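You operate a simulated robot arm through the tools that you are given. There is no shell and no other tool. Be economical: measure what you need, move in short steps, check, and stop when the job is done.

You are at the controls of a simulated two-armed robot. One attempt, no reset.

TASK
Swap the pear roll on the blue post for the apple roll.
Fine: hold the post while you turn its lock open and shut; old roll on the blue drip mat.

It is judged by the outcome, as a careful person would: the job done as asked, and still so three seconds after it is handed in. It fails if anything else is knocked over, pushed out of place, dropped, spilled or broken.

THE ROBOT
Two 7-joint arms with two-finger parallel grippers on one trunk, on a base that drives. Base frame: it is fixed to the floor where the robot stands at the start and does not move with it; the origin is under the middle of the robot, x ahead of it, y to its left, z up. Lengths are in m, angles in degrees, forces in N, time in s.
The left shoulder is at the start at [-0.082, 0.119, 0.851], the right one opposite. With the tool pointing down near the work surface each hand reaches from about 0.12 to 0.58 m from the robot's upright axis, wherever it stands, measured 20 degrees to its own side. Places, roughly: apple tab [0.4, 1.4, 1]; black plunger [0.7, 1.3, 1.1]; blue lock ring [0.5, 0.7, 1]; green core lock [0.5, 0.2, 1]; orange wing screw [0.5, 0.5, 1]; pear tab [0.7, 1.4, 1]; purple rail clamp [0.4, 2.3, 1]; red latch bar [0.9, 3.3, 0.9]; teal clamp lever [0.4, 1.2, 0.9]; top of the blue drip mat [0.7, 0.7, 0.9]; yellow rail clamp [0.4, 2.7, 1]. Payload 3.43 kg a hand.
The tool frame of a hand sits at the grasp point between the pads (the TCP): z along the fingers, y along the line on which they close. The tips reach 0.03 m beyond it. The gripper opens to 0.094 m. The fingers are 0.028 m wide and 0.01 m thick; the gripper's body (0.05 by 0.096 m) begins 0.055 m behind the TCP.
Orientation is that of the tool frame in the base frame, as [roll, pitch, yaw] about the fixed x, y, z axes, in that order (R = Rz(yaw) Ry(pitch) Rx(roll)). With the fingers straight down and closing along the base's y, the tool's x points along the base's -x, its y along +y and its z along -z.

THE INTERFACE
- The arms move only by the tool drive_tool. It takes "left_targets", "right_targets" or both (then of equal length, played together; a hand with none holds still); each is a list of rows, each a list of 7 numbers: the turn, a rotation vector about the base's x, y, z in degrees, then the shift along the base's x, y, z in cm, then the closure, from 0 (fully open) to 1 (shut). In form: [[ax, ay, az, x, y, z, fingers], ...]. A call has 1 to 20 rows; each row is the pose to reach, as a shift and turn from the pose commanded when the call began. Each row takes 0.2 s and may step no farther than 0.05 m and 8.6 degrees from the row before; otherwise, or with a gripper value out of range, the whole call is refused. A pose out of reach is approached as far as the arm can. The call stops where the force on the tool passes 40 N (or 10 N more than at its start, if that is more) or the arm is blocked; 0.2 s more then pass. The fingers move at their own pace (about 0.153 m/s each) and stop on an object; they squeeze with about 36 N. The grip force told is the motor's: it shows also when the fingers shut on nothing. Time passes only in rows, and 0.2 s behind the last, so rows that repeat a pose let the fingers close. It gives the time, the measured TCP pose, the force on the tool (base axes), the opening and the grip force at its end, in the units of the frame above (readings bear some noise), with the torque about the TCP (base axes, N m) and any sound that the robot's microphone picked up, and new pictures: "pictures" is both (left out), scene, wrist or none (wrist: the cameras of the hands that moved).
- Cameras (640 x 400 px; columns grow to the right, rows downward): "scene" is now at [0.0253, 0.0333, 1.5557]; the picture's right is [0.40, -0.91, 0.00], its down [-0.72, -0.32, -0.62] and it looks along [0.57, 0.25, -0.79] (base axes); focal length 295 px, centre (320, 200). "left" rides on the left gripper at [0.076, -0.014, -0.102] in its tool frame; the picture's right is [0.18, 0.98, 0.00], its down [-0.75, 0.14, -0.64] and it looks along [-0.63, 0.12, 0.77] (tool axes); focal length 243 px, centre (320, 200). "right" rides on the right gripper at [0.076, 0.014, -0.103] in its tool frame; the picture's right is [-0.18, 0.98, 0.00], its down [-0.75, -0.14, -0.64] and it looks along [-0.63, -0.12, 0.77] (tool axes); focal length 243 px, centre (320, 200). There is no depth. A picture from a camera that has moved, and an enlarged one, comes with that camera's place and axes in the base frame and with its lens.
- move_column(by): slides the trunk up (or, below 0, down) by that many m; the arms and the scene camera ride with it, the base frame stays. It gives what a move gives, with no picture.
- roll_base(legs): drives the robot by 1 to 6 legs, each [ahead, left, turn to the left] in m, m and degrees, along the robot's own axes; the way and the turn of a leg run together, so that a leg with both is an arc; at most 1.5 m and 180 degrees a leg. The arms and the cameras ride along, it lands a little off, and it stops where it bumps. It gives what a move gives, and a new picture of the scene camera.
- turn_head(pan, tilt): turns the head with the scene camera to pan (to the left, within 143 degrees either way) and tilt (down, from -29 to 69), counted from straight ahead of the robot. It gives what a move gives, and a new picture of the scene camera.
- zoom(camera, box): a new picture of the part [left, top, right, bottom] of that camera's present view, enlarged. It takes no simulated time.
- sign_off(): hands the job in; it is judged then, once.

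Work in short steps. Places have to be worked out from the pictures, the camera data and where the tool is seen: move nearer, look again, correct. Check each grasp and each placing, and mend what went wrong. You have 120 turns and 260 pictures in all, those below and enlarged ones among them. Open the grippers and draw the arms clear of the work before you hand the job in, unless the task says otherwise; then end with one line.

The tools are called as a command line: name --argument value ..., lists and objects as JSON in quotes. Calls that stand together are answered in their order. drive_tool: Moves the arms, as the interface text tells. Its arguments: {"type":"object","properties":{"left_targets":{"type":"array","items":{"type":"array","items":{"type":"number"}}},"right_targets":{"type":"array","items":{"type":"array","items":{"type":"number"}}},"pictures":{"type":"string","enum":["both","scene","wrist","none"]}},"required":[]} The other tools are called the same way: move_column (by) slides the trunk up or down; roll_base (legs) drives the base; turn_head (pan, tilt) turns the head that bears the scene camera; zoom (camera, box) takes an enlarged picture of a part of a camera's view; sign_off () hands the job in.

At the start:

```text
time_s: 0.0
left_eef_pos: [0.3423, 0.4162, 0.9991]
left_tcp_rot: [-180.0, 0.0, 179.9]
left_wrist_force: [0.9, 0.1, -0.2]
left_moment: [-0.04, 0.02, 0.0]
left_width: 0.0939
left_finger_force: 0.1
right_eef_pos: [0.2968, 0.015, 0.9993]
right_tcp_rot: [180.0, 0.0, -179.9]
right_wrist_force: [0.6, -0.8, -0.1]
right_moment: [0.02, -0.01, -0.01]
right_width: 0.0941
right_finger_force: 0.1
trunk travel left (down, up): [-0.275, 0.06]
robot x, y, heading: [-0.0001, -0.0008, -0.1]
head pan, tilt: [23.9, 51.7]
```

scene: 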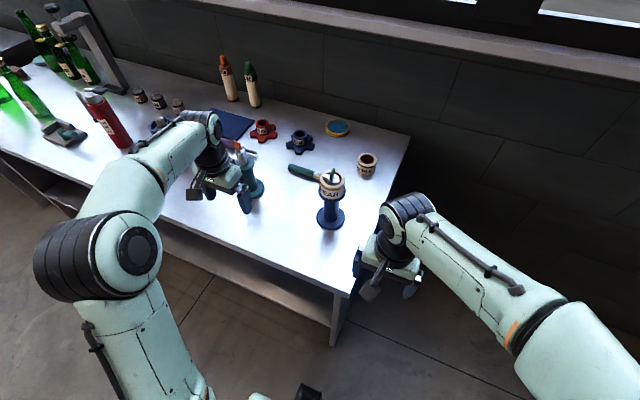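
right: 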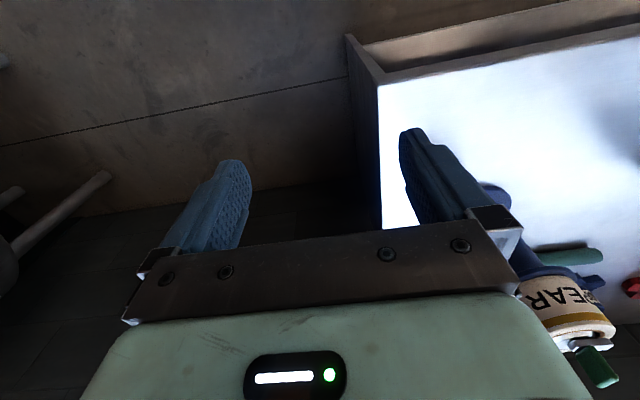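
left: 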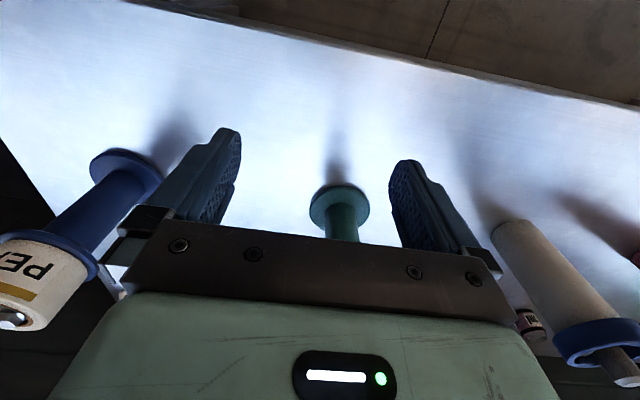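

I start by enlarging the scene around the blue post and the other items.

zoom --camera "scene" --box '[270, 100, 430, 240]'

zoom --camera "scene" --box '[120, 50, 320, 220]'

```text
2.86 times, centred on (350, 170) of scene
camera zoom: at [0.0253, 0.0333, 1.5557], right [0.4, -0.91, 0.0], down [-0.72, -0.32, -0.62], along [0.57, 0.25, -0.79], focal length 843 px, centre (234, 286)
```

zoom: 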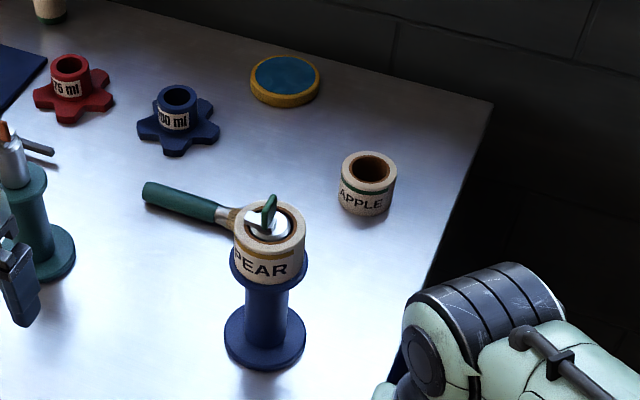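

```text
2.35 times, centred on (220, 135) of scene
camera zoom: at [0.0253, 0.0333, 1.5557], right [0.4, -0.91, 0.0], down [-0.72, -0.32, -0.62], along [0.57, 0.25, -0.79], focal length 694 px, centre (555, 353)
```

zoom: 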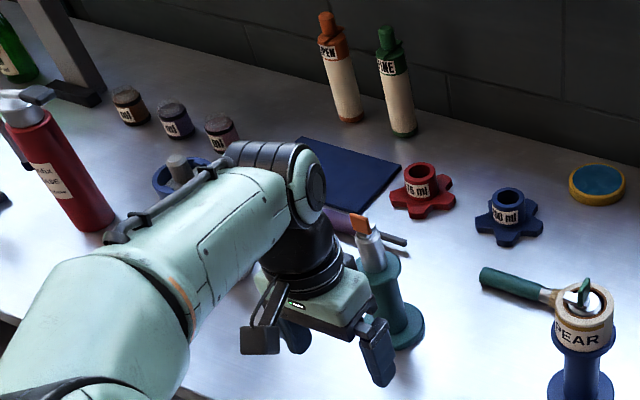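

Pear/post is near (0.505, 0.21), roll top about z≈1.0. I raise the right hand and bring its camera above and in front of the lock for a close look.

drive_tool --right_targets '[[0, 0, 0, 0, 0, 4.5, 0], [0, 0, 0, 0, 0, 9, 0], [0, 0, 0, 0, 1, 13, 0], [0, 0, 0, 2, 5, 14, 0], [0, 0, 0, 4, 9, 14, 0], [0, 0, 0, 6, 13, 14, 0], [0, 0, 0, 8, 17, 14, 0], [0, 0, 0, 9, 19, 14, 0]]'

```text
time_s: 1.8
left_eef_pos: [0.3425, 0.4174, 1.0]
left_tcp_rot: [-179.9, 0.1, -179.9]
left_wrist_force: [0.5, 0.2, -0.1]
left_moment: [-0.03, 0.02, -0.05]
left_width: 0.094
left_finger_force: 0.1
right_eef_pos: [0.3522, 0.1766, 1.1032]
right_tcp_rot: [-179.9, -0.1, -179.9]
right_wrist_force: [-0.7, 0.2, 0.7]
right_moment: [-0.01, 0.02, 0.0]
right_width: 0.094
right_finger_force: 0.0
right hand out of reach, approached as far as the arm can: row 6, 7, 8
trunk travel left (down, up): [-0.275, 0.06]
robot x, y, heading: [-0.0028, -0.0017, -0.1]
head pan, tilt: [23.9, 51.7]
camera scene: at [0.0254, 0.0352, 1.5556], right [0.41, -0.91, 0.0], down [-0.72, -0.32, -0.62], along [0.57, 0.25, -0.79], focal length 295 px, centre (320, 200)
camera right: at [0.2762, 0.1911, 1.2066], right [0.18, 0.98, 0.0], down [0.75, -0.14, 0.64], along [0.63, -0.12, -0.77], focal length 243 px, centre (320, 200)
```

scene: 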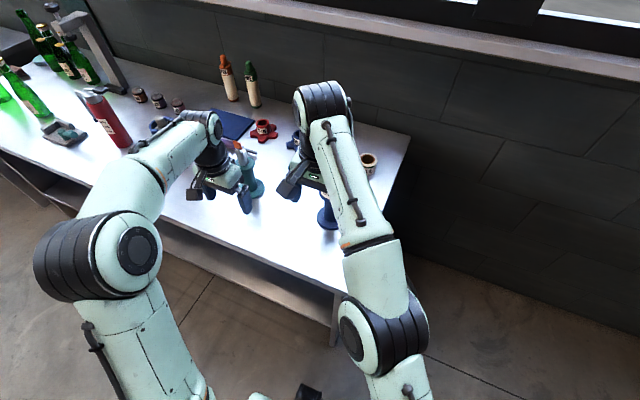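
right: 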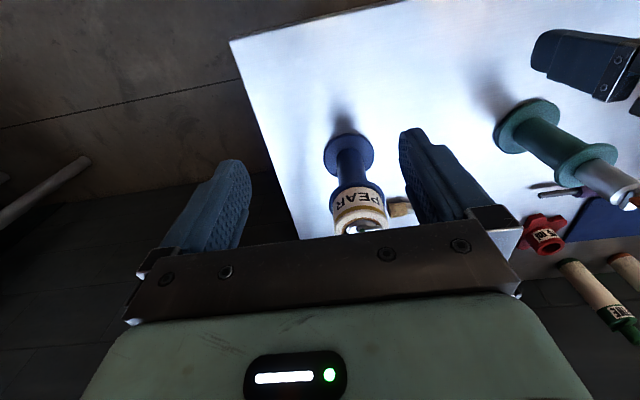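

The hand ran out of reach, so the base needs to be nearer. I look down to see the base relative to the table edge.

turn_head --pan 0 --tilt 69

zoom --camera "right" --box '[300, 110, 440, 240]'

```text
time_s: 2.7
left_eef_pos: [0.3424, 0.4144, 0.9997]
left_tcp_rot: [180.0, -0.1, 180.0]
left_wrist_force: [-0.4, -0.1, -0.3]
left_moment: [-0.02, 0.02, -0.01]
left_width: 0.0941
left_finger_force: 0.1
right_eef_pos: [0.3526, 0.1761, 1.1039]
right_tcp_rot: [180.0, 0.1, 179.9]
right_wrist_force: [-1.0, 0.2, -0.1]
right_moment: [0.0, 0.0, -0.01]
right_width: 0.094
right_finger_force: 0.0
trunk travel left (down, up): [-0.275, 0.06]
robot x, y, heading: [0.0031, 0.0003, -0.0]
head pan, tilt: [0.0, 68.8]
camera scene: at [0.0124, 0.003, 1.5361], right [0.0, -1.0, 0.0], down [-0.93, 0.0, -0.36], along [0.36, 0.0, -0.93], focal length 295 px, centre (320, 200)
```

scene: 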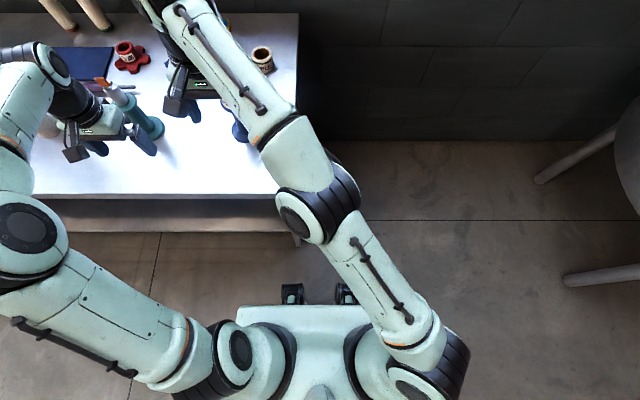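

```text
3.08 times, centred on (370, 175) of right
camera zoom: at [0.2766, 0.1892, 1.2071], right [0.18, 0.98, 0.0], down [0.75, -0.14, 0.64], along [0.63, -0.12, -0.77], focal length 746 px, centre (166, 277)
```

zoom: 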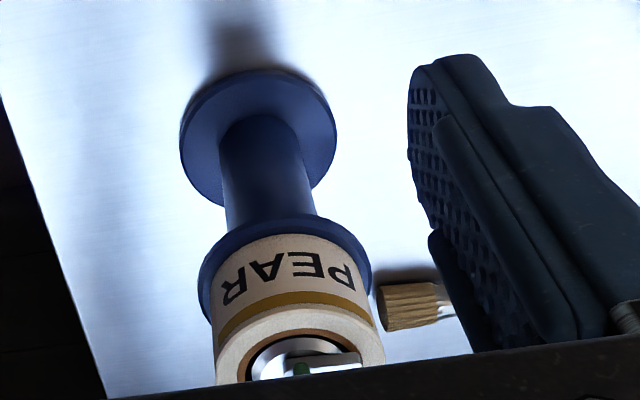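

The base front is at about x≈0.13 and the table edge at 0.28, so there's ~0.1 m to move ahead. First I pull the left hand back and up, then roll forward.

drive_tool --left_targets '[[0, 0, 0, -2, 0, 4, 0], [0, 0, 0, -5, 0, 7, 0], [0, 0, 0, -8, 0, 10, 0]]' --pictures "none"

roll_base --legs '[[0.1, 0.0, 0]]'

```text
time_s: 3.5
left_eef_pos: [0.2658, 0.4132, 1.0975]
left_tcp_rot: [180.0, 0.0, 180.0]
left_wrist_force: [-0.3, 0.3, -0.8]
left_moment: [0.02, -0.05, 0.0]
left_width: 0.094
left_finger_force: 0.0
right_eef_pos: [0.3529, 0.1759, 1.1032]
right_tcp_rot: [179.9, 0.0, -180.0]
right_wrist_force: [-0.3, -0.3, 0.0]
right_moment: [-0.01, -0.01, 0.01]
right_width: 0.0938
right_finger_force: 0.1
trunk travel left (down, up): [-0.275, 0.06]
robot x, y, heading: [-0.0002, -0.0011, 0.0]
head pan, tilt: [0.0, 68.8]
```

```text
time_s: 4.8
left_eef_pos: [0.3678, 0.3589, 1.0991]
left_tcp_rot: [179.7, -0.2, 179.2]
left_wrist_force: [-0.2, -1.7, 0.0]
left_moment: [0.11, -0.01, 0.01]
left_width: 0.0942
left_finger_force: 0.0
right_eef_pos: [0.4521, 0.119, 1.1046]
right_tcp_rot: [179.8, 0.0, 179.3]
right_wrist_force: [-0.4, -2.3, -0.4]
right_moment: [0.12, 0.01, 0.01]
right_width: 0.0939
right_finger_force: 0.0
trunk travel left (down, up): [-0.275, 0.06]
robot x, y, heading: [0.0959, -0.0479, -0.7]
head pan, tilt: [0.0, 68.8]
stopped in leg 1: the robot was blocked; the commanded pose is now the measured one
camera scene: at [0.1091, -0.0527, 1.5361], right [-0.02, -1.0, 0.0], down [-0.93, 0.02, -0.36], along [0.36, 0.0, -0.93], focal length 295 px, centre (320, 200)
```

scene: 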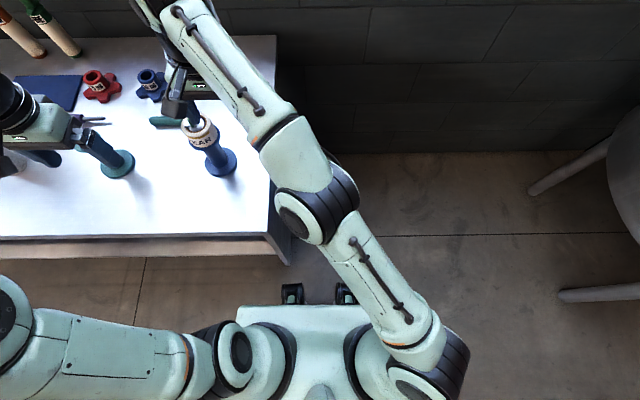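

The base was stopped by something (slid 5 cm right), nothing fell. I back off 2 cm and shift left so both arms face the post.

roll_base --legs '[[-0.025, 0.0, 0.7], [0, 0.13, 0]]'

zoom --camera "right" --box '[0, 0, 640, 400]'

```text
time_s: 7.0
left_eef_pos: [0.3343, 0.4406, 1.0979]
left_tcp_rot: [179.8, -0.1, 179.6]
left_wrist_force: [0.2, -0.4, -0.2]
left_moment: [-0.05, -0.01, 0.04]
left_width: 0.0942
left_finger_force: 0.0
right_eef_pos: [0.4176, 0.2015, 1.1036]
right_tcp_rot: [-179.9, -0.2, 179.6]
right_wrist_force: [0.5, 0.0, -0.1]
right_moment: [0.02, 0.0, -0.01]
right_width: 0.0938
right_finger_force: 0.0
trunk travel left (down, up): [-0.275, 0.06]
robot x, y, heading: [0.0654, 0.0252, -0.9]
head pan, tilt: [0.0, 68.8]
stopped in leg 2: the robot was blocked; the commanded pose is now the measured one
camera scene: at [0.0764, 0.0306, 1.5361], right [-0.01, -1.0, 0.0], down [-0.93, 0.01, -0.36], along [0.36, 0.0, -0.93], focal length 295 px, centre (320, 200)
```

scene: 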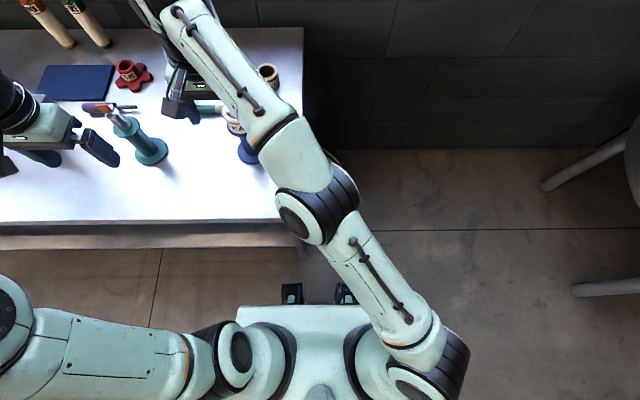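

```text
1.00 times, centred on (320, 200) of right (not enlarged: the box is as wide or as high as the picture)
camera zoom: at [0.3416, 0.216, 1.2056], right [0.19, 0.98, 0.0], down [0.75, -0.15, 0.64], along [0.63, -0.12, -0.77], focal length 243 px, centre (320, 200)
```

zoom: 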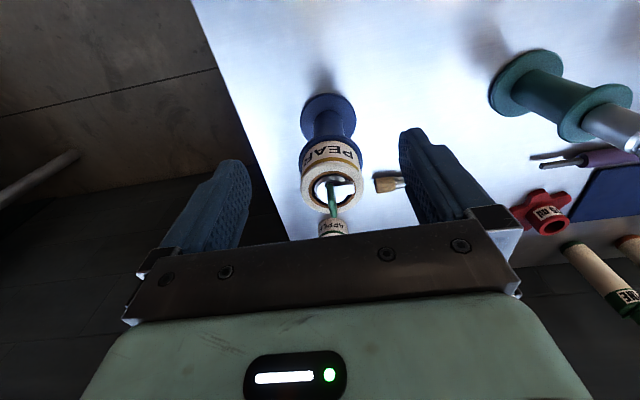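

Blocked again by the table leg; the present spot is workable. I look closely at the lock.

zoom --camera "right" --box '[280, 120, 400, 240]'

turn_head --pan 25 --tilt 55

```text
3.33 times, centred on (340, 180) of right
camera zoom: at [0.3416, 0.216, 1.2056], right [0.19, 0.98, 0.0], down [0.75, -0.15, 0.64], along [0.63, -0.12, -0.77], focal length 809 px, centre (253, 267)
```

zoom: 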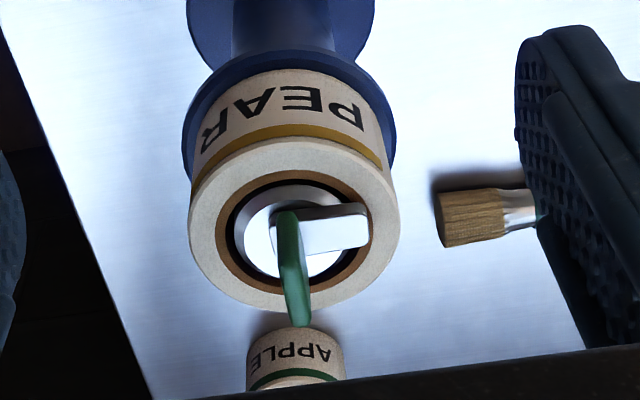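

```text
time_s: 7.8
left_eef_pos: [0.3351, 0.4404, 1.0968]
left_tcp_rot: [179.9, 0.0, 179.5]
left_wrist_force: [0.5, -0.7, 0.9]
left_moment: [0.03, -0.04, 0.01]
left_width: 0.0941
left_finger_force: 0.0
right_eef_pos: [0.4193, 0.1998, 1.1019]
right_tcp_rot: [180.0, -0.1, 179.6]
right_wrist_force: [0.6, 0.5, -0.7]
right_moment: [0.02, 0.0, 0.0]
right_width: 0.094
right_finger_force: 0.1
trunk travel left (down, up): [-0.275, 0.06]
robot x, y, heading: [0.0614, 0.0268, -0.8]
head pan, tilt: [25.0, 55.0]
camera scene: at [0.0863, 0.0608, 1.5515], right [0.41, -0.91, 0.0], down [-0.75, -0.34, -0.57], along [0.52, 0.24, -0.82], focal length 295 px, centre (320, 200)
```

scene: 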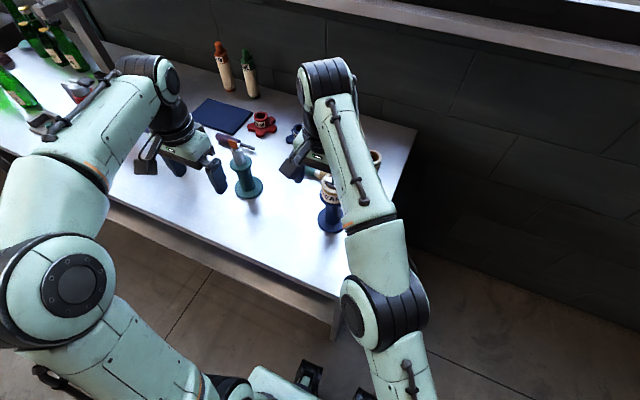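

zoom --camera "scene" --box '[300, 160, 360, 240]'

```text
5.00 times, centred on (330, 200) of scene
camera zoom: at [0.0863, 0.0608, 1.5515], right [0.41, -0.91, 0.0], down [-0.75, -0.34, -0.57], along [0.52, 0.24, -0.82], focal length 1475 px, centre (270, 200)
```

zoom: 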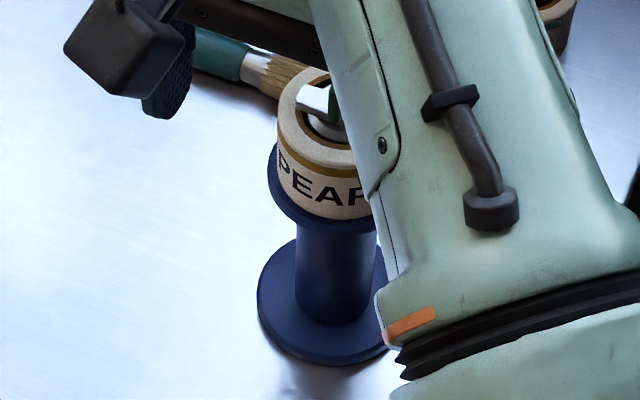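

The lock: a pawl pointing +y over the roll with a green upright tab (blade along x, top ≈1.06) at post axis ≈(0.479, 0.202). Plan: right hand holds the column low from the front-right (tilted 25°), left hand turns the tab. I free the base from the leg, raise the trunk and pull the right hand back with a yaw.

roll_base --legs '[[0, -0.015, 0.8]]'

move_column --by 0.05

drive_tool --right_targets '[[0, 0, 7, -3, -2, 0, 0], [0, 0, 14, -6, -5, -1, 0], [0, 0, 21, -8, -8, -3, 0], [0, 0, 28, -9, -10, -5, 0], [0, 0, 35, -9, -11, -7, 0]]' --pictures "scene"

```text
time_s: 8.7
left_eef_pos: [0.3284, 0.4291, 1.0972]
left_tcp_rot: [179.9, -0.2, -179.7]
left_wrist_force: [-0.6, -0.7, 0.5]
left_moment: [-0.01, 0.0, 0.02]
left_width: 0.0939
left_finger_force: 0.0
right_eef_pos: [0.4151, 0.1918, 1.1022]
right_tcp_rot: [-179.9, -0.2, -179.6]
right_wrist_force: [0.6, 0.4, -0.1]
right_moment: [-0.05, -0.02, 0.0]
right_width: 0.094
right_finger_force: 0.1
trunk travel left (down, up): [-0.275, 0.06]
robot x, y, heading: [0.0641, 0.0113, 0.3]
head pan, tilt: [25.0, 55.0]
camera scene: at [0.0857, 0.0465, 1.5515], right [0.42, -0.91, 0.0], down [-0.74, -0.35, -0.57], along [0.52, 0.24, -0.82], focal length 295 px, centre (320, 200)
```

scene: 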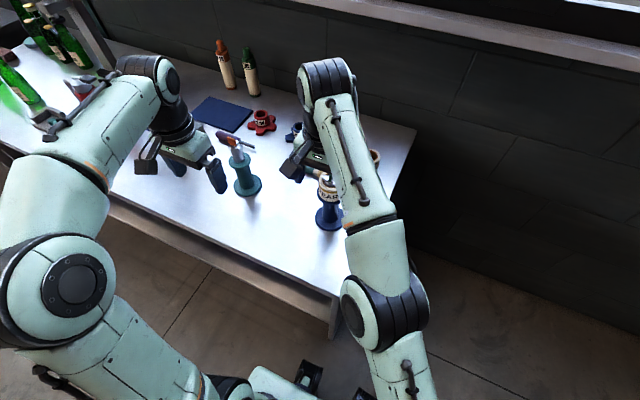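

```text
time_s: 9.6
left_eef_pos: [0.3274, 0.4299, 1.1473]
left_tcp_rot: [179.8, -0.1, -179.7]
left_wrist_force: [-0.8, -0.1, 0.2]
left_moment: [0.01, -0.05, -0.02]
left_width: 0.0941
left_finger_force: 0.0
right_eef_pos: [0.4151, 0.1922, 1.1519]
right_tcp_rot: [-180.0, -0.1, -179.6]
right_wrist_force: [-0.3, -0.6, -0.2]
right_moment: [0.02, -0.04, 0.01]
right_width: 0.0942
right_finger_force: 0.1
trunk travel left (down, up): [-0.325, 0.01]
robot x, y, heading: [0.0654, 0.0089, 0.1]
head pan, tilt: [25.0, 55.0]
```

```text
time_s: 10.8
left_eef_pos: [0.3282, 0.4291, 1.1468]
left_tcp_rot: [180.0, -0.1, -179.7]
left_wrist_force: [0.4, 0.6, 0.7]
left_moment: [0.0, -0.01, -0.02]
left_width: 0.0939
left_finger_force: 0.2
right_eef_pos: [0.323, 0.0815, 1.081]
right_tcp_rot: [-179.9, 0.0, -144.5]
right_wrist_force: [-0.5, -1.1, 0.0]
right_moment: [0.02, 0.0, 0.0]
right_width: 0.0939
right_finger_force: 0.1
trunk travel left (down, up): [-0.325, 0.01]
robot x, y, heading: [0.0639, 0.0155, 0.1]
head pan, tilt: [25.0, 55.0]
camera scene: at [0.0852, 0.0464, 1.6058], right [0.42, -0.91, 0.0], down [-0.74, -0.35, -0.57], along [0.52, 0.24, -0.82], focal length 295 px, centre (320, 200)
```

scene: 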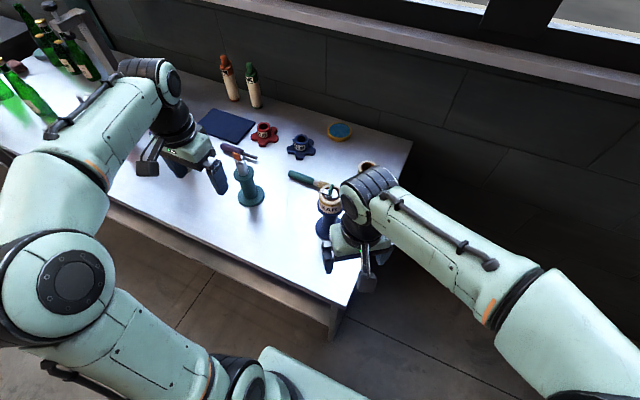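

Now I tilt the right hand forward (65° about its closing axis) while lowering it to z≈1.0.

drive_tool --right_targets '[[4.66, -6.65, 0, 0, 0, -1, 0], [9.32, -13.3, 0, 0, 0, -2, 0], [14.0, -19.95, 0, 0, 0, -3, 0], [18.65, -26.6, 0, 0, 0, -4, 0], [23.3, -33.3, 0, 0, 0, -5, 0], [28.0, -39.9, 0, 0, 0, -6, 0], [32.6, -46.6, 0, 0, 0, -7, 0], [37.3, -53.2, 0, 0, 0, -8, 0]]'

```text
time_s: 12.6
left_eef_pos: [0.3288, 0.4296, 1.1472]
left_tcp_rot: [180.0, -0.2, -179.7]
left_wrist_force: [0.3, 0.0, -0.2]
left_moment: [0.02, 0.0, -0.03]
left_width: 0.0941
left_finger_force: 0.0
right_eef_pos: [0.3607, 0.1163, 1.0128]
right_tcp_rot: [-179.3, 64.8, -144.3]
right_wrist_force: [0.5, -0.5, -0.6]
right_moment: [0.0, 0.01, 0.03]
right_width: 0.0941
right_finger_force: 0.1
right hand out of reach, approached as far as the arm can: row 7, 8
trunk travel left (down, up): [-0.325, 0.01]
robot x, y, heading: [0.0653, 0.0121, -0.1]
head pan, tilt: [25.0, 55.0]
camera scene: at [0.0861, 0.0471, 1.6058], right [0.42, -0.91, 0.0], down [-0.74, -0.35, -0.57], along [0.52, 0.24, -0.82], focal length 295 px, centre (320, 200)
camera right: at [0.2498, 0.0556, 0.9866], right [-0.5, 0.85, 0.16], down [-0.13, -0.26, 0.96], along [0.85, 0.46, 0.25], focal length 243 px, centre (320, 200)
```

scene: 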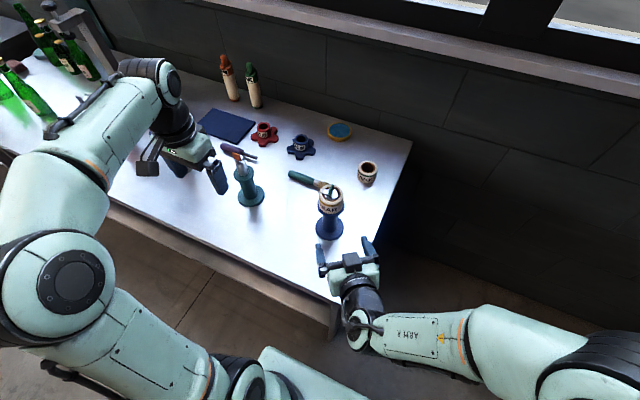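
right: 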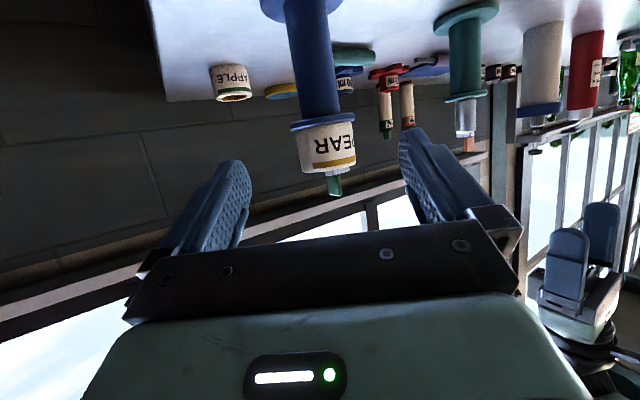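

The hand faces the post and is laterally aligned (axis ≈(0.479,0.199), column clear between z≈0.868 and 0.967). I advance and lower partly, and check where it truly lands.

drive_tool --right_targets '[[37.3, -53.2, 0, 0, 0, -8, 0]]' --pictures "none"

```text
refused: row 1 steps farther than a row can; nothing moved
```

Small trial step forward and down, without turn.

drive_tool --right_targets '[[0, 0, 0, 2, 1.4, -3, 0]]' --pictures "none"

```text
time_s: 13.0
left_eef_pos: [0.3298, 0.4303, 1.1461]
left_tcp_rot: [-180.0, -0.3, -179.8]
left_wrist_force: [0.4, 0.0, 0.2]
left_moment: [0.01, 0.03, 0.0]
left_width: 0.0938
left_finger_force: 0.2
right_eef_pos: [0.3826, 0.132, 0.9819]
right_tcp_rot: [-179.2, 64.8, -144.2]
right_wrist_force: [0.5, 0.0, -0.1]
right_moment: [0.02, 0.03, -0.02]
right_width: 0.0939
right_finger_force: 0.1
trunk travel left (down, up): [-0.325, 0.01]
robot x, y, heading: [0.0633, 0.0118, -0.0]
head pan, tilt: [25.0, 55.0]
```

Relative moves start from the measured pose. I lower to z≈0.92 short of the flange and look.

drive_tool --right_targets '[[0, 0, 0, 0.7, 0.5, -2.5, 0], [0, 0, 0, 1.5, 1.0, -4.5, 0], [0, 0, 0, 2.0, 1.4, -6.2, 0]]'

```text
time_s: 13.8
left_eef_pos: [0.3284, 0.4286, 1.1472]
left_tcp_rot: [179.9, -0.1, -179.7]
left_wrist_force: [0.2, -0.1, -0.1]
left_moment: [0.02, 0.0, -0.01]
left_width: 0.0938
left_finger_force: 0.1
right_eef_pos: [0.3995, 0.1447, 0.9224]
right_tcp_rot: [-179.2, 65.1, -144.1]
right_wrist_force: [1.1, -0.6, -0.1]
right_moment: [0.0, 0.02, -0.01]
right_width: 0.094
right_finger_force: 0.1
trunk travel left (down, up): [-0.325, 0.01]
robot x, y, heading: [0.0622, 0.0111, 0.2]
head pan, tilt: [25.0, 55.0]
camera scene: at [0.0854, 0.0463, 1.6058], right [0.42, -0.91, 0.0], down [-0.74, -0.35, -0.57], along [0.52, 0.24, -0.82], focal length 295 px, centre (320, 200)
camera right: at [0.2888, 0.0836, 0.8965], right [-0.5, 0.85, 0.16], down [-0.14, -0.26, 0.96], along [0.85, 0.46, 0.25], focal length 243 px, centre (320, 200)
```

scene: 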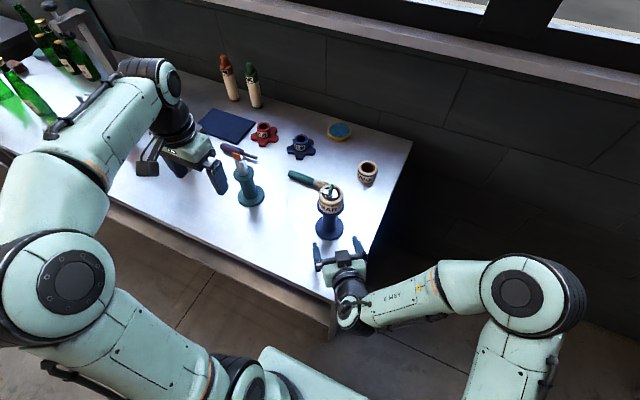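
right: 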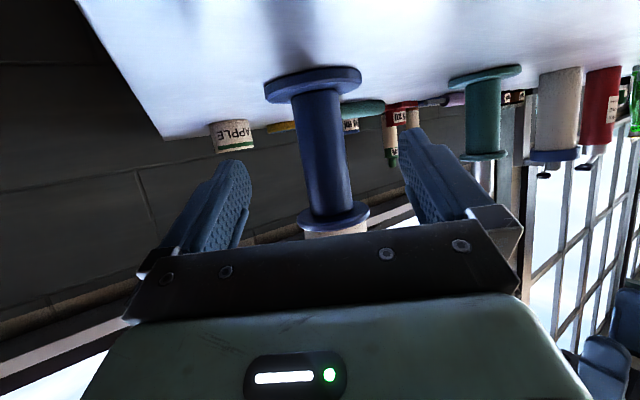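

Aligned with the column. I advance the fingers around it, then look before closing.

drive_tool --right_targets '[[0, 0, 0, 2.0, 1.35, 0, 0], [0, 0, 0, 4.0, 2.7, 0, 0], [0, 0, 0, 5.7, 3.85, 0, 0], [0, 0, 0, 7.2, 4.9, 0, 0]]'

```text
time_s: 14.8
left_eef_pos: [0.3281, 0.4298, 1.1468]
left_tcp_rot: [180.0, -0.2, -179.6]
left_wrist_force: [0.7, 0.2, -0.1]
left_moment: [0.0, 0.01, 0.0]
left_width: 0.0941
left_finger_force: 0.1
right_eef_pos: [0.4695, 0.1922, 0.9226]
right_tcp_rot: [-179.1, 65.0, -144.0]
right_wrist_force: [-0.4, 0.5, 0.7]
right_moment: [-0.01, 0.01, -0.01]
right_width: 0.0941
right_finger_force: 0.0
trunk travel left (down, up): [-0.325, 0.01]
robot x, y, heading: [0.0644, 0.0135, 0.1]
head pan, tilt: [25.0, 55.0]
camera scene: at [0.0855, 0.0466, 1.6058], right [0.42, -0.91, 0.0], down [-0.74, -0.35, -0.57], along [0.52, 0.24, -0.82], focal length 295 px, centre (320, 200)
camera right: at [0.3598, 0.1324, 0.8974], right [-0.5, 0.85, 0.16], down [-0.14, -0.26, 0.96], along [0.85, 0.46, 0.25], focal length 243 px, centre (320, 200)
```

scene: 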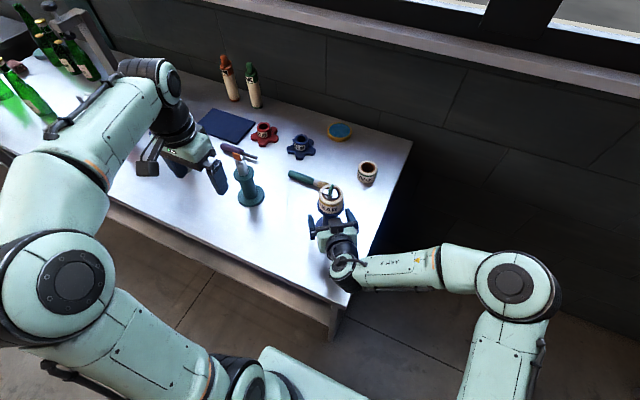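
right: 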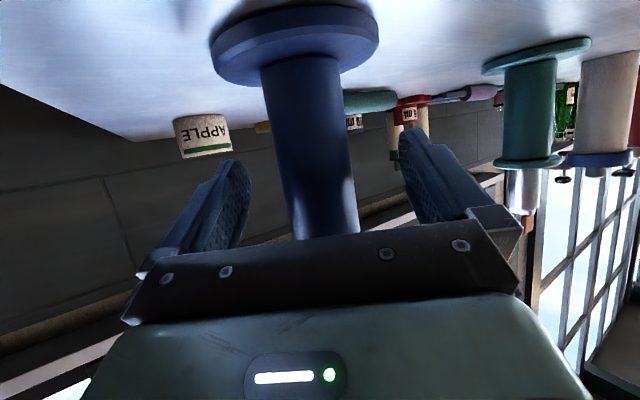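

TCP projects to (320,187), the column centre there is ≈318: within ~1 mm. I close the right gripper on the column.

drive_tool --right_targets '[[0, 0, 0, 0, 0, 0, 0.3], [0, 0, 0, 0, 0, 0, 0.5], [0, 0, 0, 0, 0, 0, 0.6], [0, 0, 0, 0, 0, 0, 1], [0, 0, 0, 0, 0, 0, 1]]'

```text
time_s: 16.0
left_eef_pos: [0.3287, 0.43, 1.1469]
left_tcp_rot: [179.8, 0.0, -179.7]
left_wrist_force: [-0.1, -0.8, 0.4]
left_moment: [-0.04, 0.01, 0.0]
left_width: 0.0938
left_finger_force: 0.0
right_eef_pos: [0.4712, 0.1922, 0.9226]
right_tcp_rot: [-179.1, 64.9, -144.2]
right_wrist_force: [1.5, -0.5, -0.6]
right_moment: [0.13, 0.03, -0.05]
right_width: 0.0413
right_finger_force: 36.1
trunk travel left (down, up): [-0.325, 0.01]
robot x, y, heading: [0.0631, 0.0124, -0.0]
head pan, tilt: [25.0, 55.0]
camera scene: at [0.0854, 0.0464, 1.6058], right [0.42, -0.91, 0.0], down [-0.74, -0.35, -0.57], along [0.52, 0.24, -0.82], focal length 295 px, centre (320, 200)
camera right: at [0.3595, 0.1322, 0.8974], right [-0.5, 0.85, 0.16], down [-0.14, -0.26, 0.96], along [0.85, 0.46, 0.25], focal length 243 px, centre (320, 200)
```

scene: 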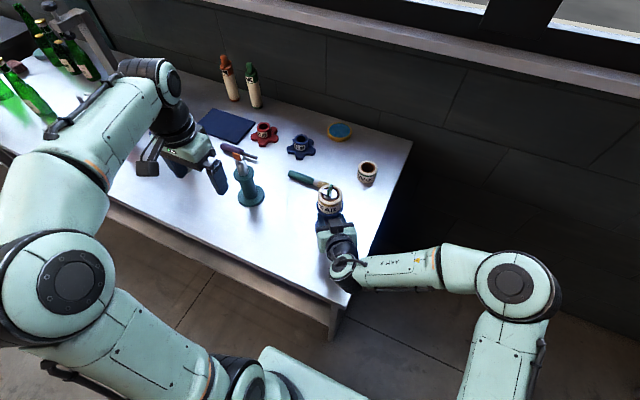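
right: 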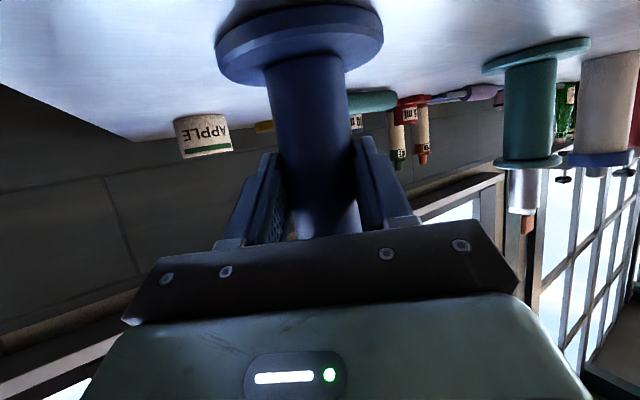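

The post is firmly held (41 mm). I enlarge the lock in the scene view, and bring the left hand toward it.

zoom --camera "scene" --box '[305, 170, 355, 220]'

drive_tool --left_targets '[[0, 0, 0, 0, -4, 0, 0], [0, 0, 0, 1, -8, 0, 0], [0, 0, 0, 2, -12, 0, 0], [0, 0, 0, 3.5, -16, 0, 0], [0, 0, 0, 5, -20, 0, 0], [0, 0, 0, 6, -22.5, -1, 0]]'

```text
8.00 times, centred on (330, 195) of scene
camera zoom: at [0.0854, 0.0464, 1.6058], right [0.42, -0.91, 0.0], down [-0.74, -0.35, -0.57], along [0.52, 0.24, -0.82], focal length 2359 px, centre (240, 240)
```

zoom: 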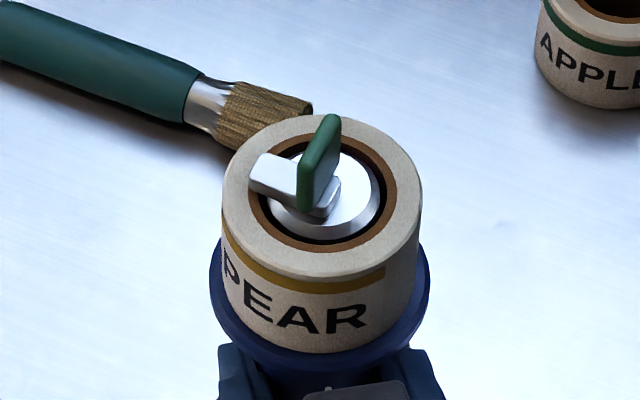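

```text
time_s: 17.4
left_eef_pos: [0.3859, 0.207, 1.1375]
left_tcp_rot: [179.9, -0.1, -179.8]
left_wrist_force: [-0.4, 0.6, 0.1]
left_moment: [-0.03, 0.03, 0.0]
left_width: 0.0938
left_finger_force: 0.0
right_eef_pos: [0.4695, 0.1933, 0.9234]
right_tcp_rot: [-179.1, 64.9, -144.1]
right_wrist_force: [-1.1, 0.2, 0.6]
right_moment: [0.2, 0.21, 0.1]
right_width: 0.0415
right_finger_force: 36.3
trunk travel left (down, up): [-0.325, 0.01]
robot x, y, heading: [0.0628, 0.0128, -0.1]
head pan, tilt: [25.0, 55.0]
camera scene: at [0.0851, 0.046, 1.6058], right [0.42, -0.91, 0.0], down [-0.74, -0.35, -0.57], along [0.52, 0.24, -0.82], focal length 295 px, centre (320, 200)
camera left: at [0.3111, 0.1911, 1.2393], right [-0.19, 0.98, 0.0], down [0.75, 0.14, 0.64], along [0.63, 0.12, -0.77], focal length 243 px, centre (320, 200)
```

scene: 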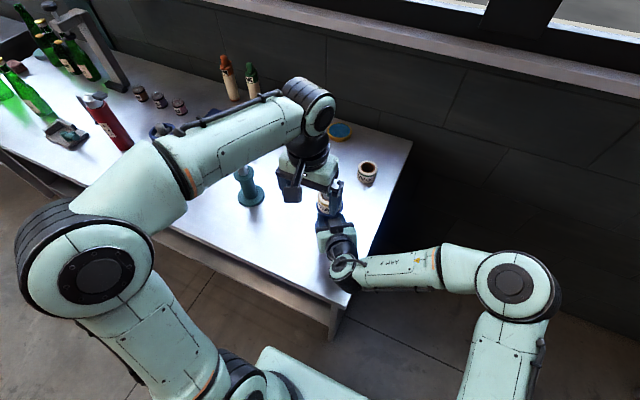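
left: 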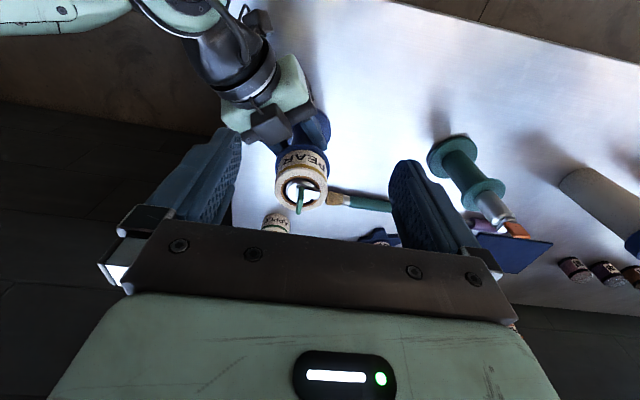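

zoom --camera "left" --box '[255, 140, 345, 230]'

```text
4.44 times, centred on (300, 185) of left
camera zoom: at [0.3111, 0.1911, 1.2393], right [-0.19, 0.98, 0.0], down [0.75, 0.14, 0.64], along [0.63, 0.12, -0.77], focal length 1078 px, centre (409, 267)
```

zoom: 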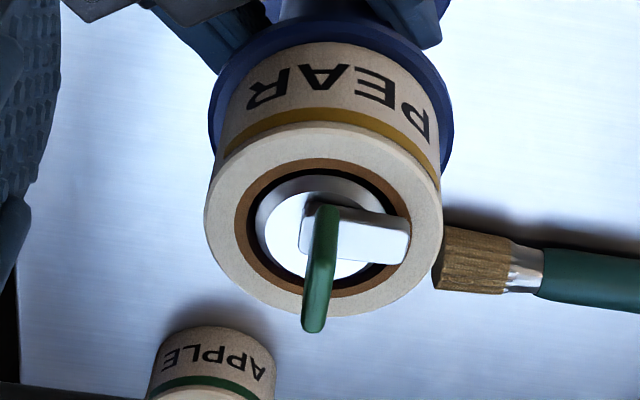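

Blade centre ≈(0.476, 0.201), z 1.034–1.06, plane along x. I move the left hand over it (tips to z≈1.042), still open.

drive_tool --left_targets '[[0, 0, 0, 3, -0.2, 0, 0], [0, 0, 0, 6, -0.4, 0, 0], [0, 0, 0, 9, -0.6, 0, 0], [0, 0, 0, 9, -0.6, -3, 0.3], [0, 0, 0, 9, -0.6, -6.5, 0.3]]'

```text
time_s: 18.6
left_eef_pos: [0.479, 0.1992, 1.0721]
left_tcp_rot: [179.9, -0.2, -179.6]
left_wrist_force: [-0.4, -0.2, 0.3]
left_moment: [-0.01, -0.02, -0.02]
left_width: 0.0656
left_finger_force: 0.1
right_eef_pos: [0.4699, 0.1928, 0.922]
right_tcp_rot: [-179.2, 65.0, -144.0]
right_wrist_force: [-1.0, 1.0, -0.1]
right_moment: [0.24, 0.13, 0.03]
right_width: 0.0413
right_finger_force: 36.1
trunk travel left (down, up): [-0.325, 0.01]
robot x, y, heading: [0.0657, 0.0128, -0.1]
head pan, tilt: [25.0, 55.0]
camera scene: at [0.0853, 0.0464, 1.6058], right [0.42, -0.91, 0.0], down [-0.74, -0.35, -0.57], along [0.52, 0.24, -0.82], focal length 295 px, centre (320, 200)
camera left: at [0.4033, 0.1844, 1.1746], right [-0.19, 0.98, 0.0], down [0.75, 0.14, 0.64], along [0.63, 0.12, -0.77], focal length 243 px, centre (320, 200)
```

scene: 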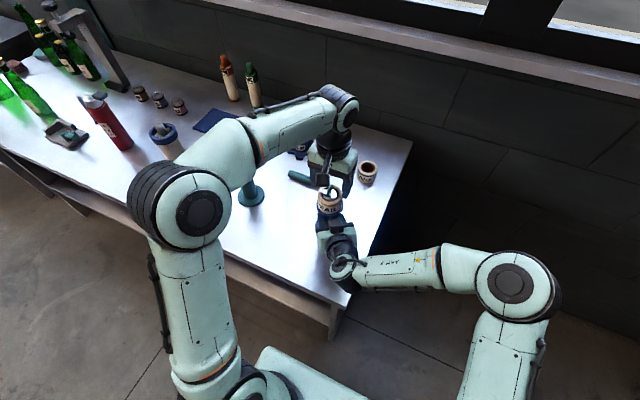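
left: 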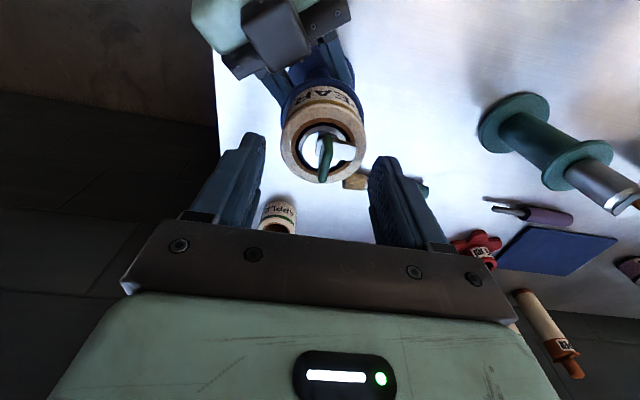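

Blade sits between the fingers, ~1.5 mm toward +y. I nudge and close onto it.

drive_tool --left_targets '[[0, 0, 0, -0.1, 0.15, 0, 0.5], [0, 0, 0, -0.1, 0.15, 0, 0.75], [0, 0, 0, -0.1, 0.15, 0, 1], [0, 0, 0, -0.1, 0.15, 0, 1]]'

```text
time_s: 19.6
left_eef_pos: [0.4788, 0.2023, 1.0733]
left_tcp_rot: [179.8, -0.2, -179.7]
left_wrist_force: [3.6, 9.6, -0.3]
left_moment: [0.21, -0.22, -0.03]
left_width: 0.0053
left_finger_force: 36.0
right_eef_pos: [0.4702, 0.1929, 0.9213]
right_tcp_rot: [-179.2, 64.9, -144.1]
right_wrist_force: [-4.2, -7.1, 3.2]
right_moment: [1.24, 0.01, -0.03]
right_width: 0.0413
right_finger_force: 36.0
trunk travel left (down, up): [-0.325, 0.01]
robot x, y, heading: [0.0623, 0.0121, 0.2]
head pan, tilt: [25.0, 55.0]
camera scene: at [0.0851, 0.0466, 1.6058], right [0.42, -0.91, 0.0], down [-0.74, -0.35, -0.57], along [0.52, 0.24, -0.82], focal length 295 px, centre (320, 200)
camera left: at [0.4023, 0.1863, 1.1744], right [-0.19, 0.98, 0.0], down [0.75, 0.14, 0.64], along [0.63, 0.12, -0.77], focal length 243 px, centre (320, 200)
```

scene: 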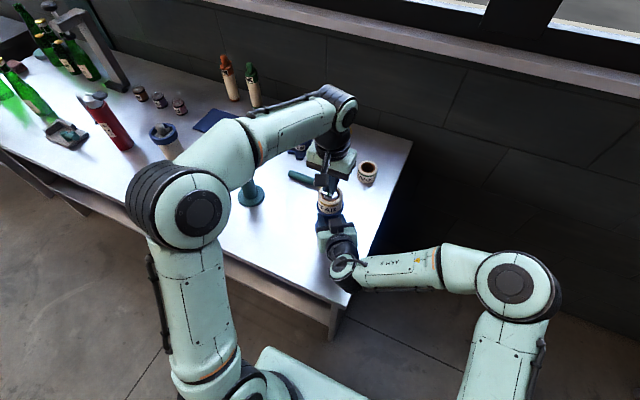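
left: 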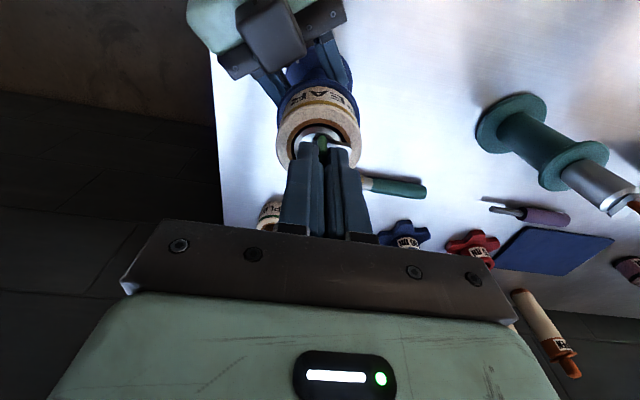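

Gripped (5.3 mm blade). I try a small counter-clockwise turn and read the torque.

drive_tool --left_targets '[[0, 0, 4, 0, 0.1, 0, 1], [0, 0, 8, 0, 0.15, 0, 1], [0, 0, 12, 0, 0.15, 0, 1]]' --pictures "wrist"

```text
time_s: 20.4
left_eef_pos: [0.4779, 0.2021, 1.0727]
left_tcp_rot: [179.9, -0.2, -167.7]
left_wrist_force: [-1.0, 6.1, 0.3]
left_moment: [0.25, -0.17, -0.73]
left_width: 0.0055
left_finger_force: 36.4
right_eef_pos: [0.471, 0.1922, 0.9226]
right_tcp_rot: [-178.9, 64.9, -143.9]
right_wrist_force: [0.3, -7.6, 3.5]
right_moment: [0.56, 0.52, 0.64]
right_width: 0.0416
right_finger_force: 36.1
trunk travel left (down, up): [-0.325, 0.01]
robot x, y, heading: [0.0635, 0.0121, -0.1]
head pan, tilt: [25.0, 55.0]
camera left: at [0.4073, 0.1711, 1.1746], right [-0.39, 0.92, 0.0], down [0.71, 0.3, 0.64], along [0.59, 0.25, -0.77], focal length 243 px, centre (320, 200)
```

left: 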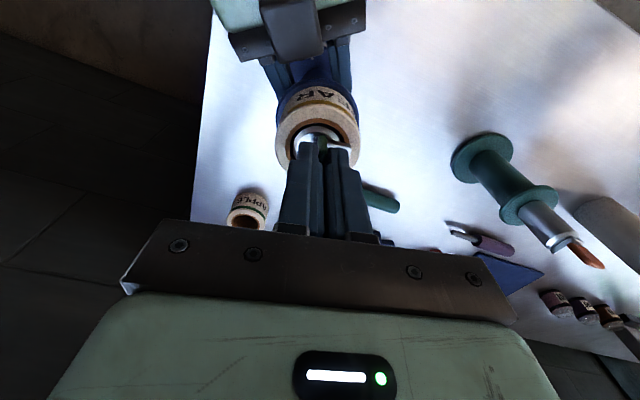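

Resisting torque −0.73 N m, the pawl seems to follow. I go on a bit to see whether torque stays at friction level.

drive_tool --left_targets '[[0, 0, 6, 0, 0.05, 0, 1], [0, 0, 12, -0.05, 0.1, 0, 1], [0, 0, 18, -0.05, 0.1, 0, 1]]' --pictures "wrist"

zoom --camera "left" --box '[260, 70, 380, 190]'

```text
time_s: 21.2
left_eef_pos: [0.4776, 0.2016, 1.072]
left_tcp_rot: [-180.0, -0.2, -149.7]
left_wrist_force: [2.3, -0.2, -1.6]
left_moment: [-0.03, -0.14, -0.42]
left_width: 0.0051
left_finger_force: 35.8
right_eef_pos: [0.4695, 0.1945, 0.9227]
right_tcp_rot: [-179.0, 64.9, -143.7]
right_wrist_force: [-2.4, 0.4, 1.2]
right_moment: [-0.03, -0.16, 0.44]
right_width: 0.0403
right_finger_force: 35.7
trunk travel left (down, up): [-0.325, 0.01]
robot x, y, heading: [0.0598, 0.0084, 0.1]
head pan, tilt: [25.0, 55.0]
camera left: at [0.4193, 0.1512, 1.1748], right [-0.66, 0.76, 0.0], down [0.58, 0.5, 0.64], along [0.48, 0.42, -0.77], focal length 243 px, centre (320, 200)
```

left: 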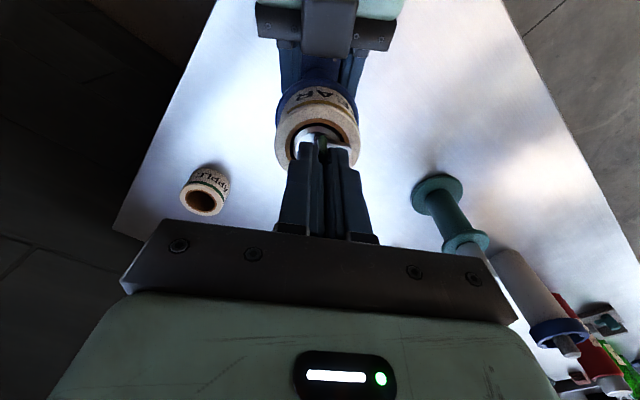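

```text
3.33 times, centred on (320, 130) of left
camera zoom: at [0.4193, 0.1512, 1.1748], right [-0.66, 0.76, 0.0], down [0.58, 0.5, 0.64], along [0.48, 0.42, -0.77], focal length 809 px, centre (320, 433)
```

zoom: 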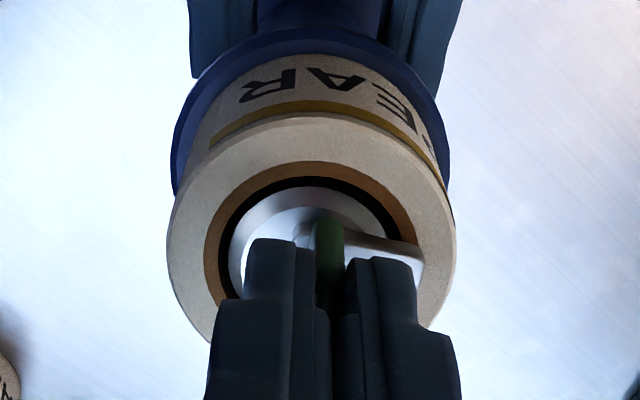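

The pawl rotates with the tab and torque is only friction. Continue counter-clockwise, watching for a click.

drive_tool --left_targets '[[0, 0, 7, 0, 0, 0, 1], [0, 0, 14, -0.05, 0.05, 0, 1], [0, 0, 21, -0.1, 0.05, 0, 1], [0, 0, 28, -0.1, 0.1, 0, 1]]' --pictures "wrist"

```text
time_s: 22.2
left_eef_pos: [0.476, 0.2027, 1.0712]
left_tcp_rot: [-179.9, -0.2, -121.7]
left_wrist_force: [5.0, -10.1, 0.8]
left_moment: [-0.58, -0.23, -0.9]
left_width: 0.0141
left_finger_force: 35.9
right_eef_pos: [0.4694, 0.1952, 0.922]
right_tcp_rot: [-179.1, 64.9, -143.8]
right_wrist_force: [-4.3, 11.4, 0.3]
right_moment: [-0.66, -0.38, 1.0]
right_width: 0.0403
right_finger_force: 36.5
trunk travel left (down, up): [-0.325, 0.01]
robot x, y, heading: [0.0653, 0.0134, 0.1]
head pan, tilt: [25.0, 55.0]
camera left: at [0.449, 0.1304, 1.1753], right [-0.93, 0.36, 0.0], down [0.28, 0.72, 0.64], along [0.23, 0.6, -0.77], focal length 243 px, centre (320, 200)
```

left: 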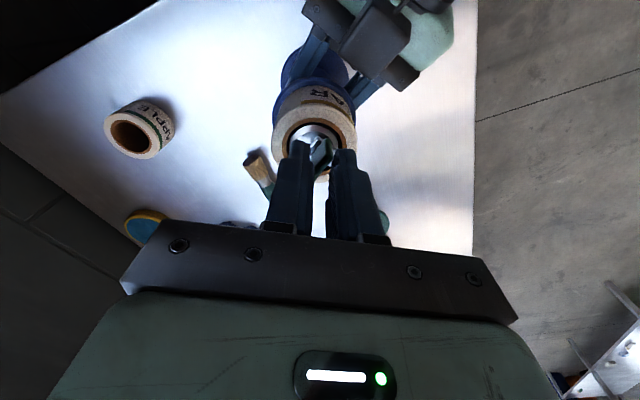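

The fingers got wedged open to 14 mm: the blade stopped following. I look closely.

zoom --camera "left" --box '[260, 80, 380, 200]'

```text
3.33 times, centred on (320, 140) of left
camera zoom: at [0.449, 0.1304, 1.1753], right [-0.93, 0.36, 0.0], down [0.28, 0.72, 0.64], along [0.23, 0.6, -0.77], focal length 809 px, centre (320, 400)
```

zoom: 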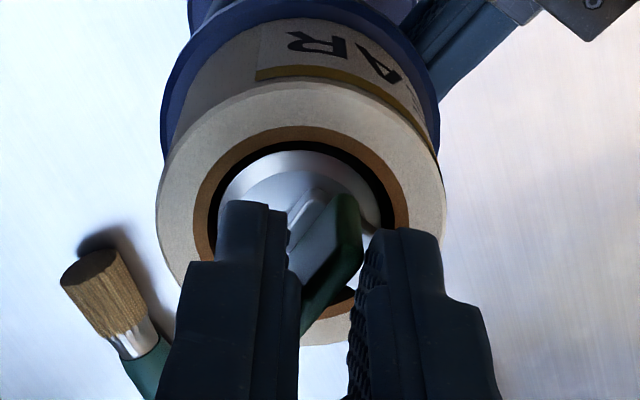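

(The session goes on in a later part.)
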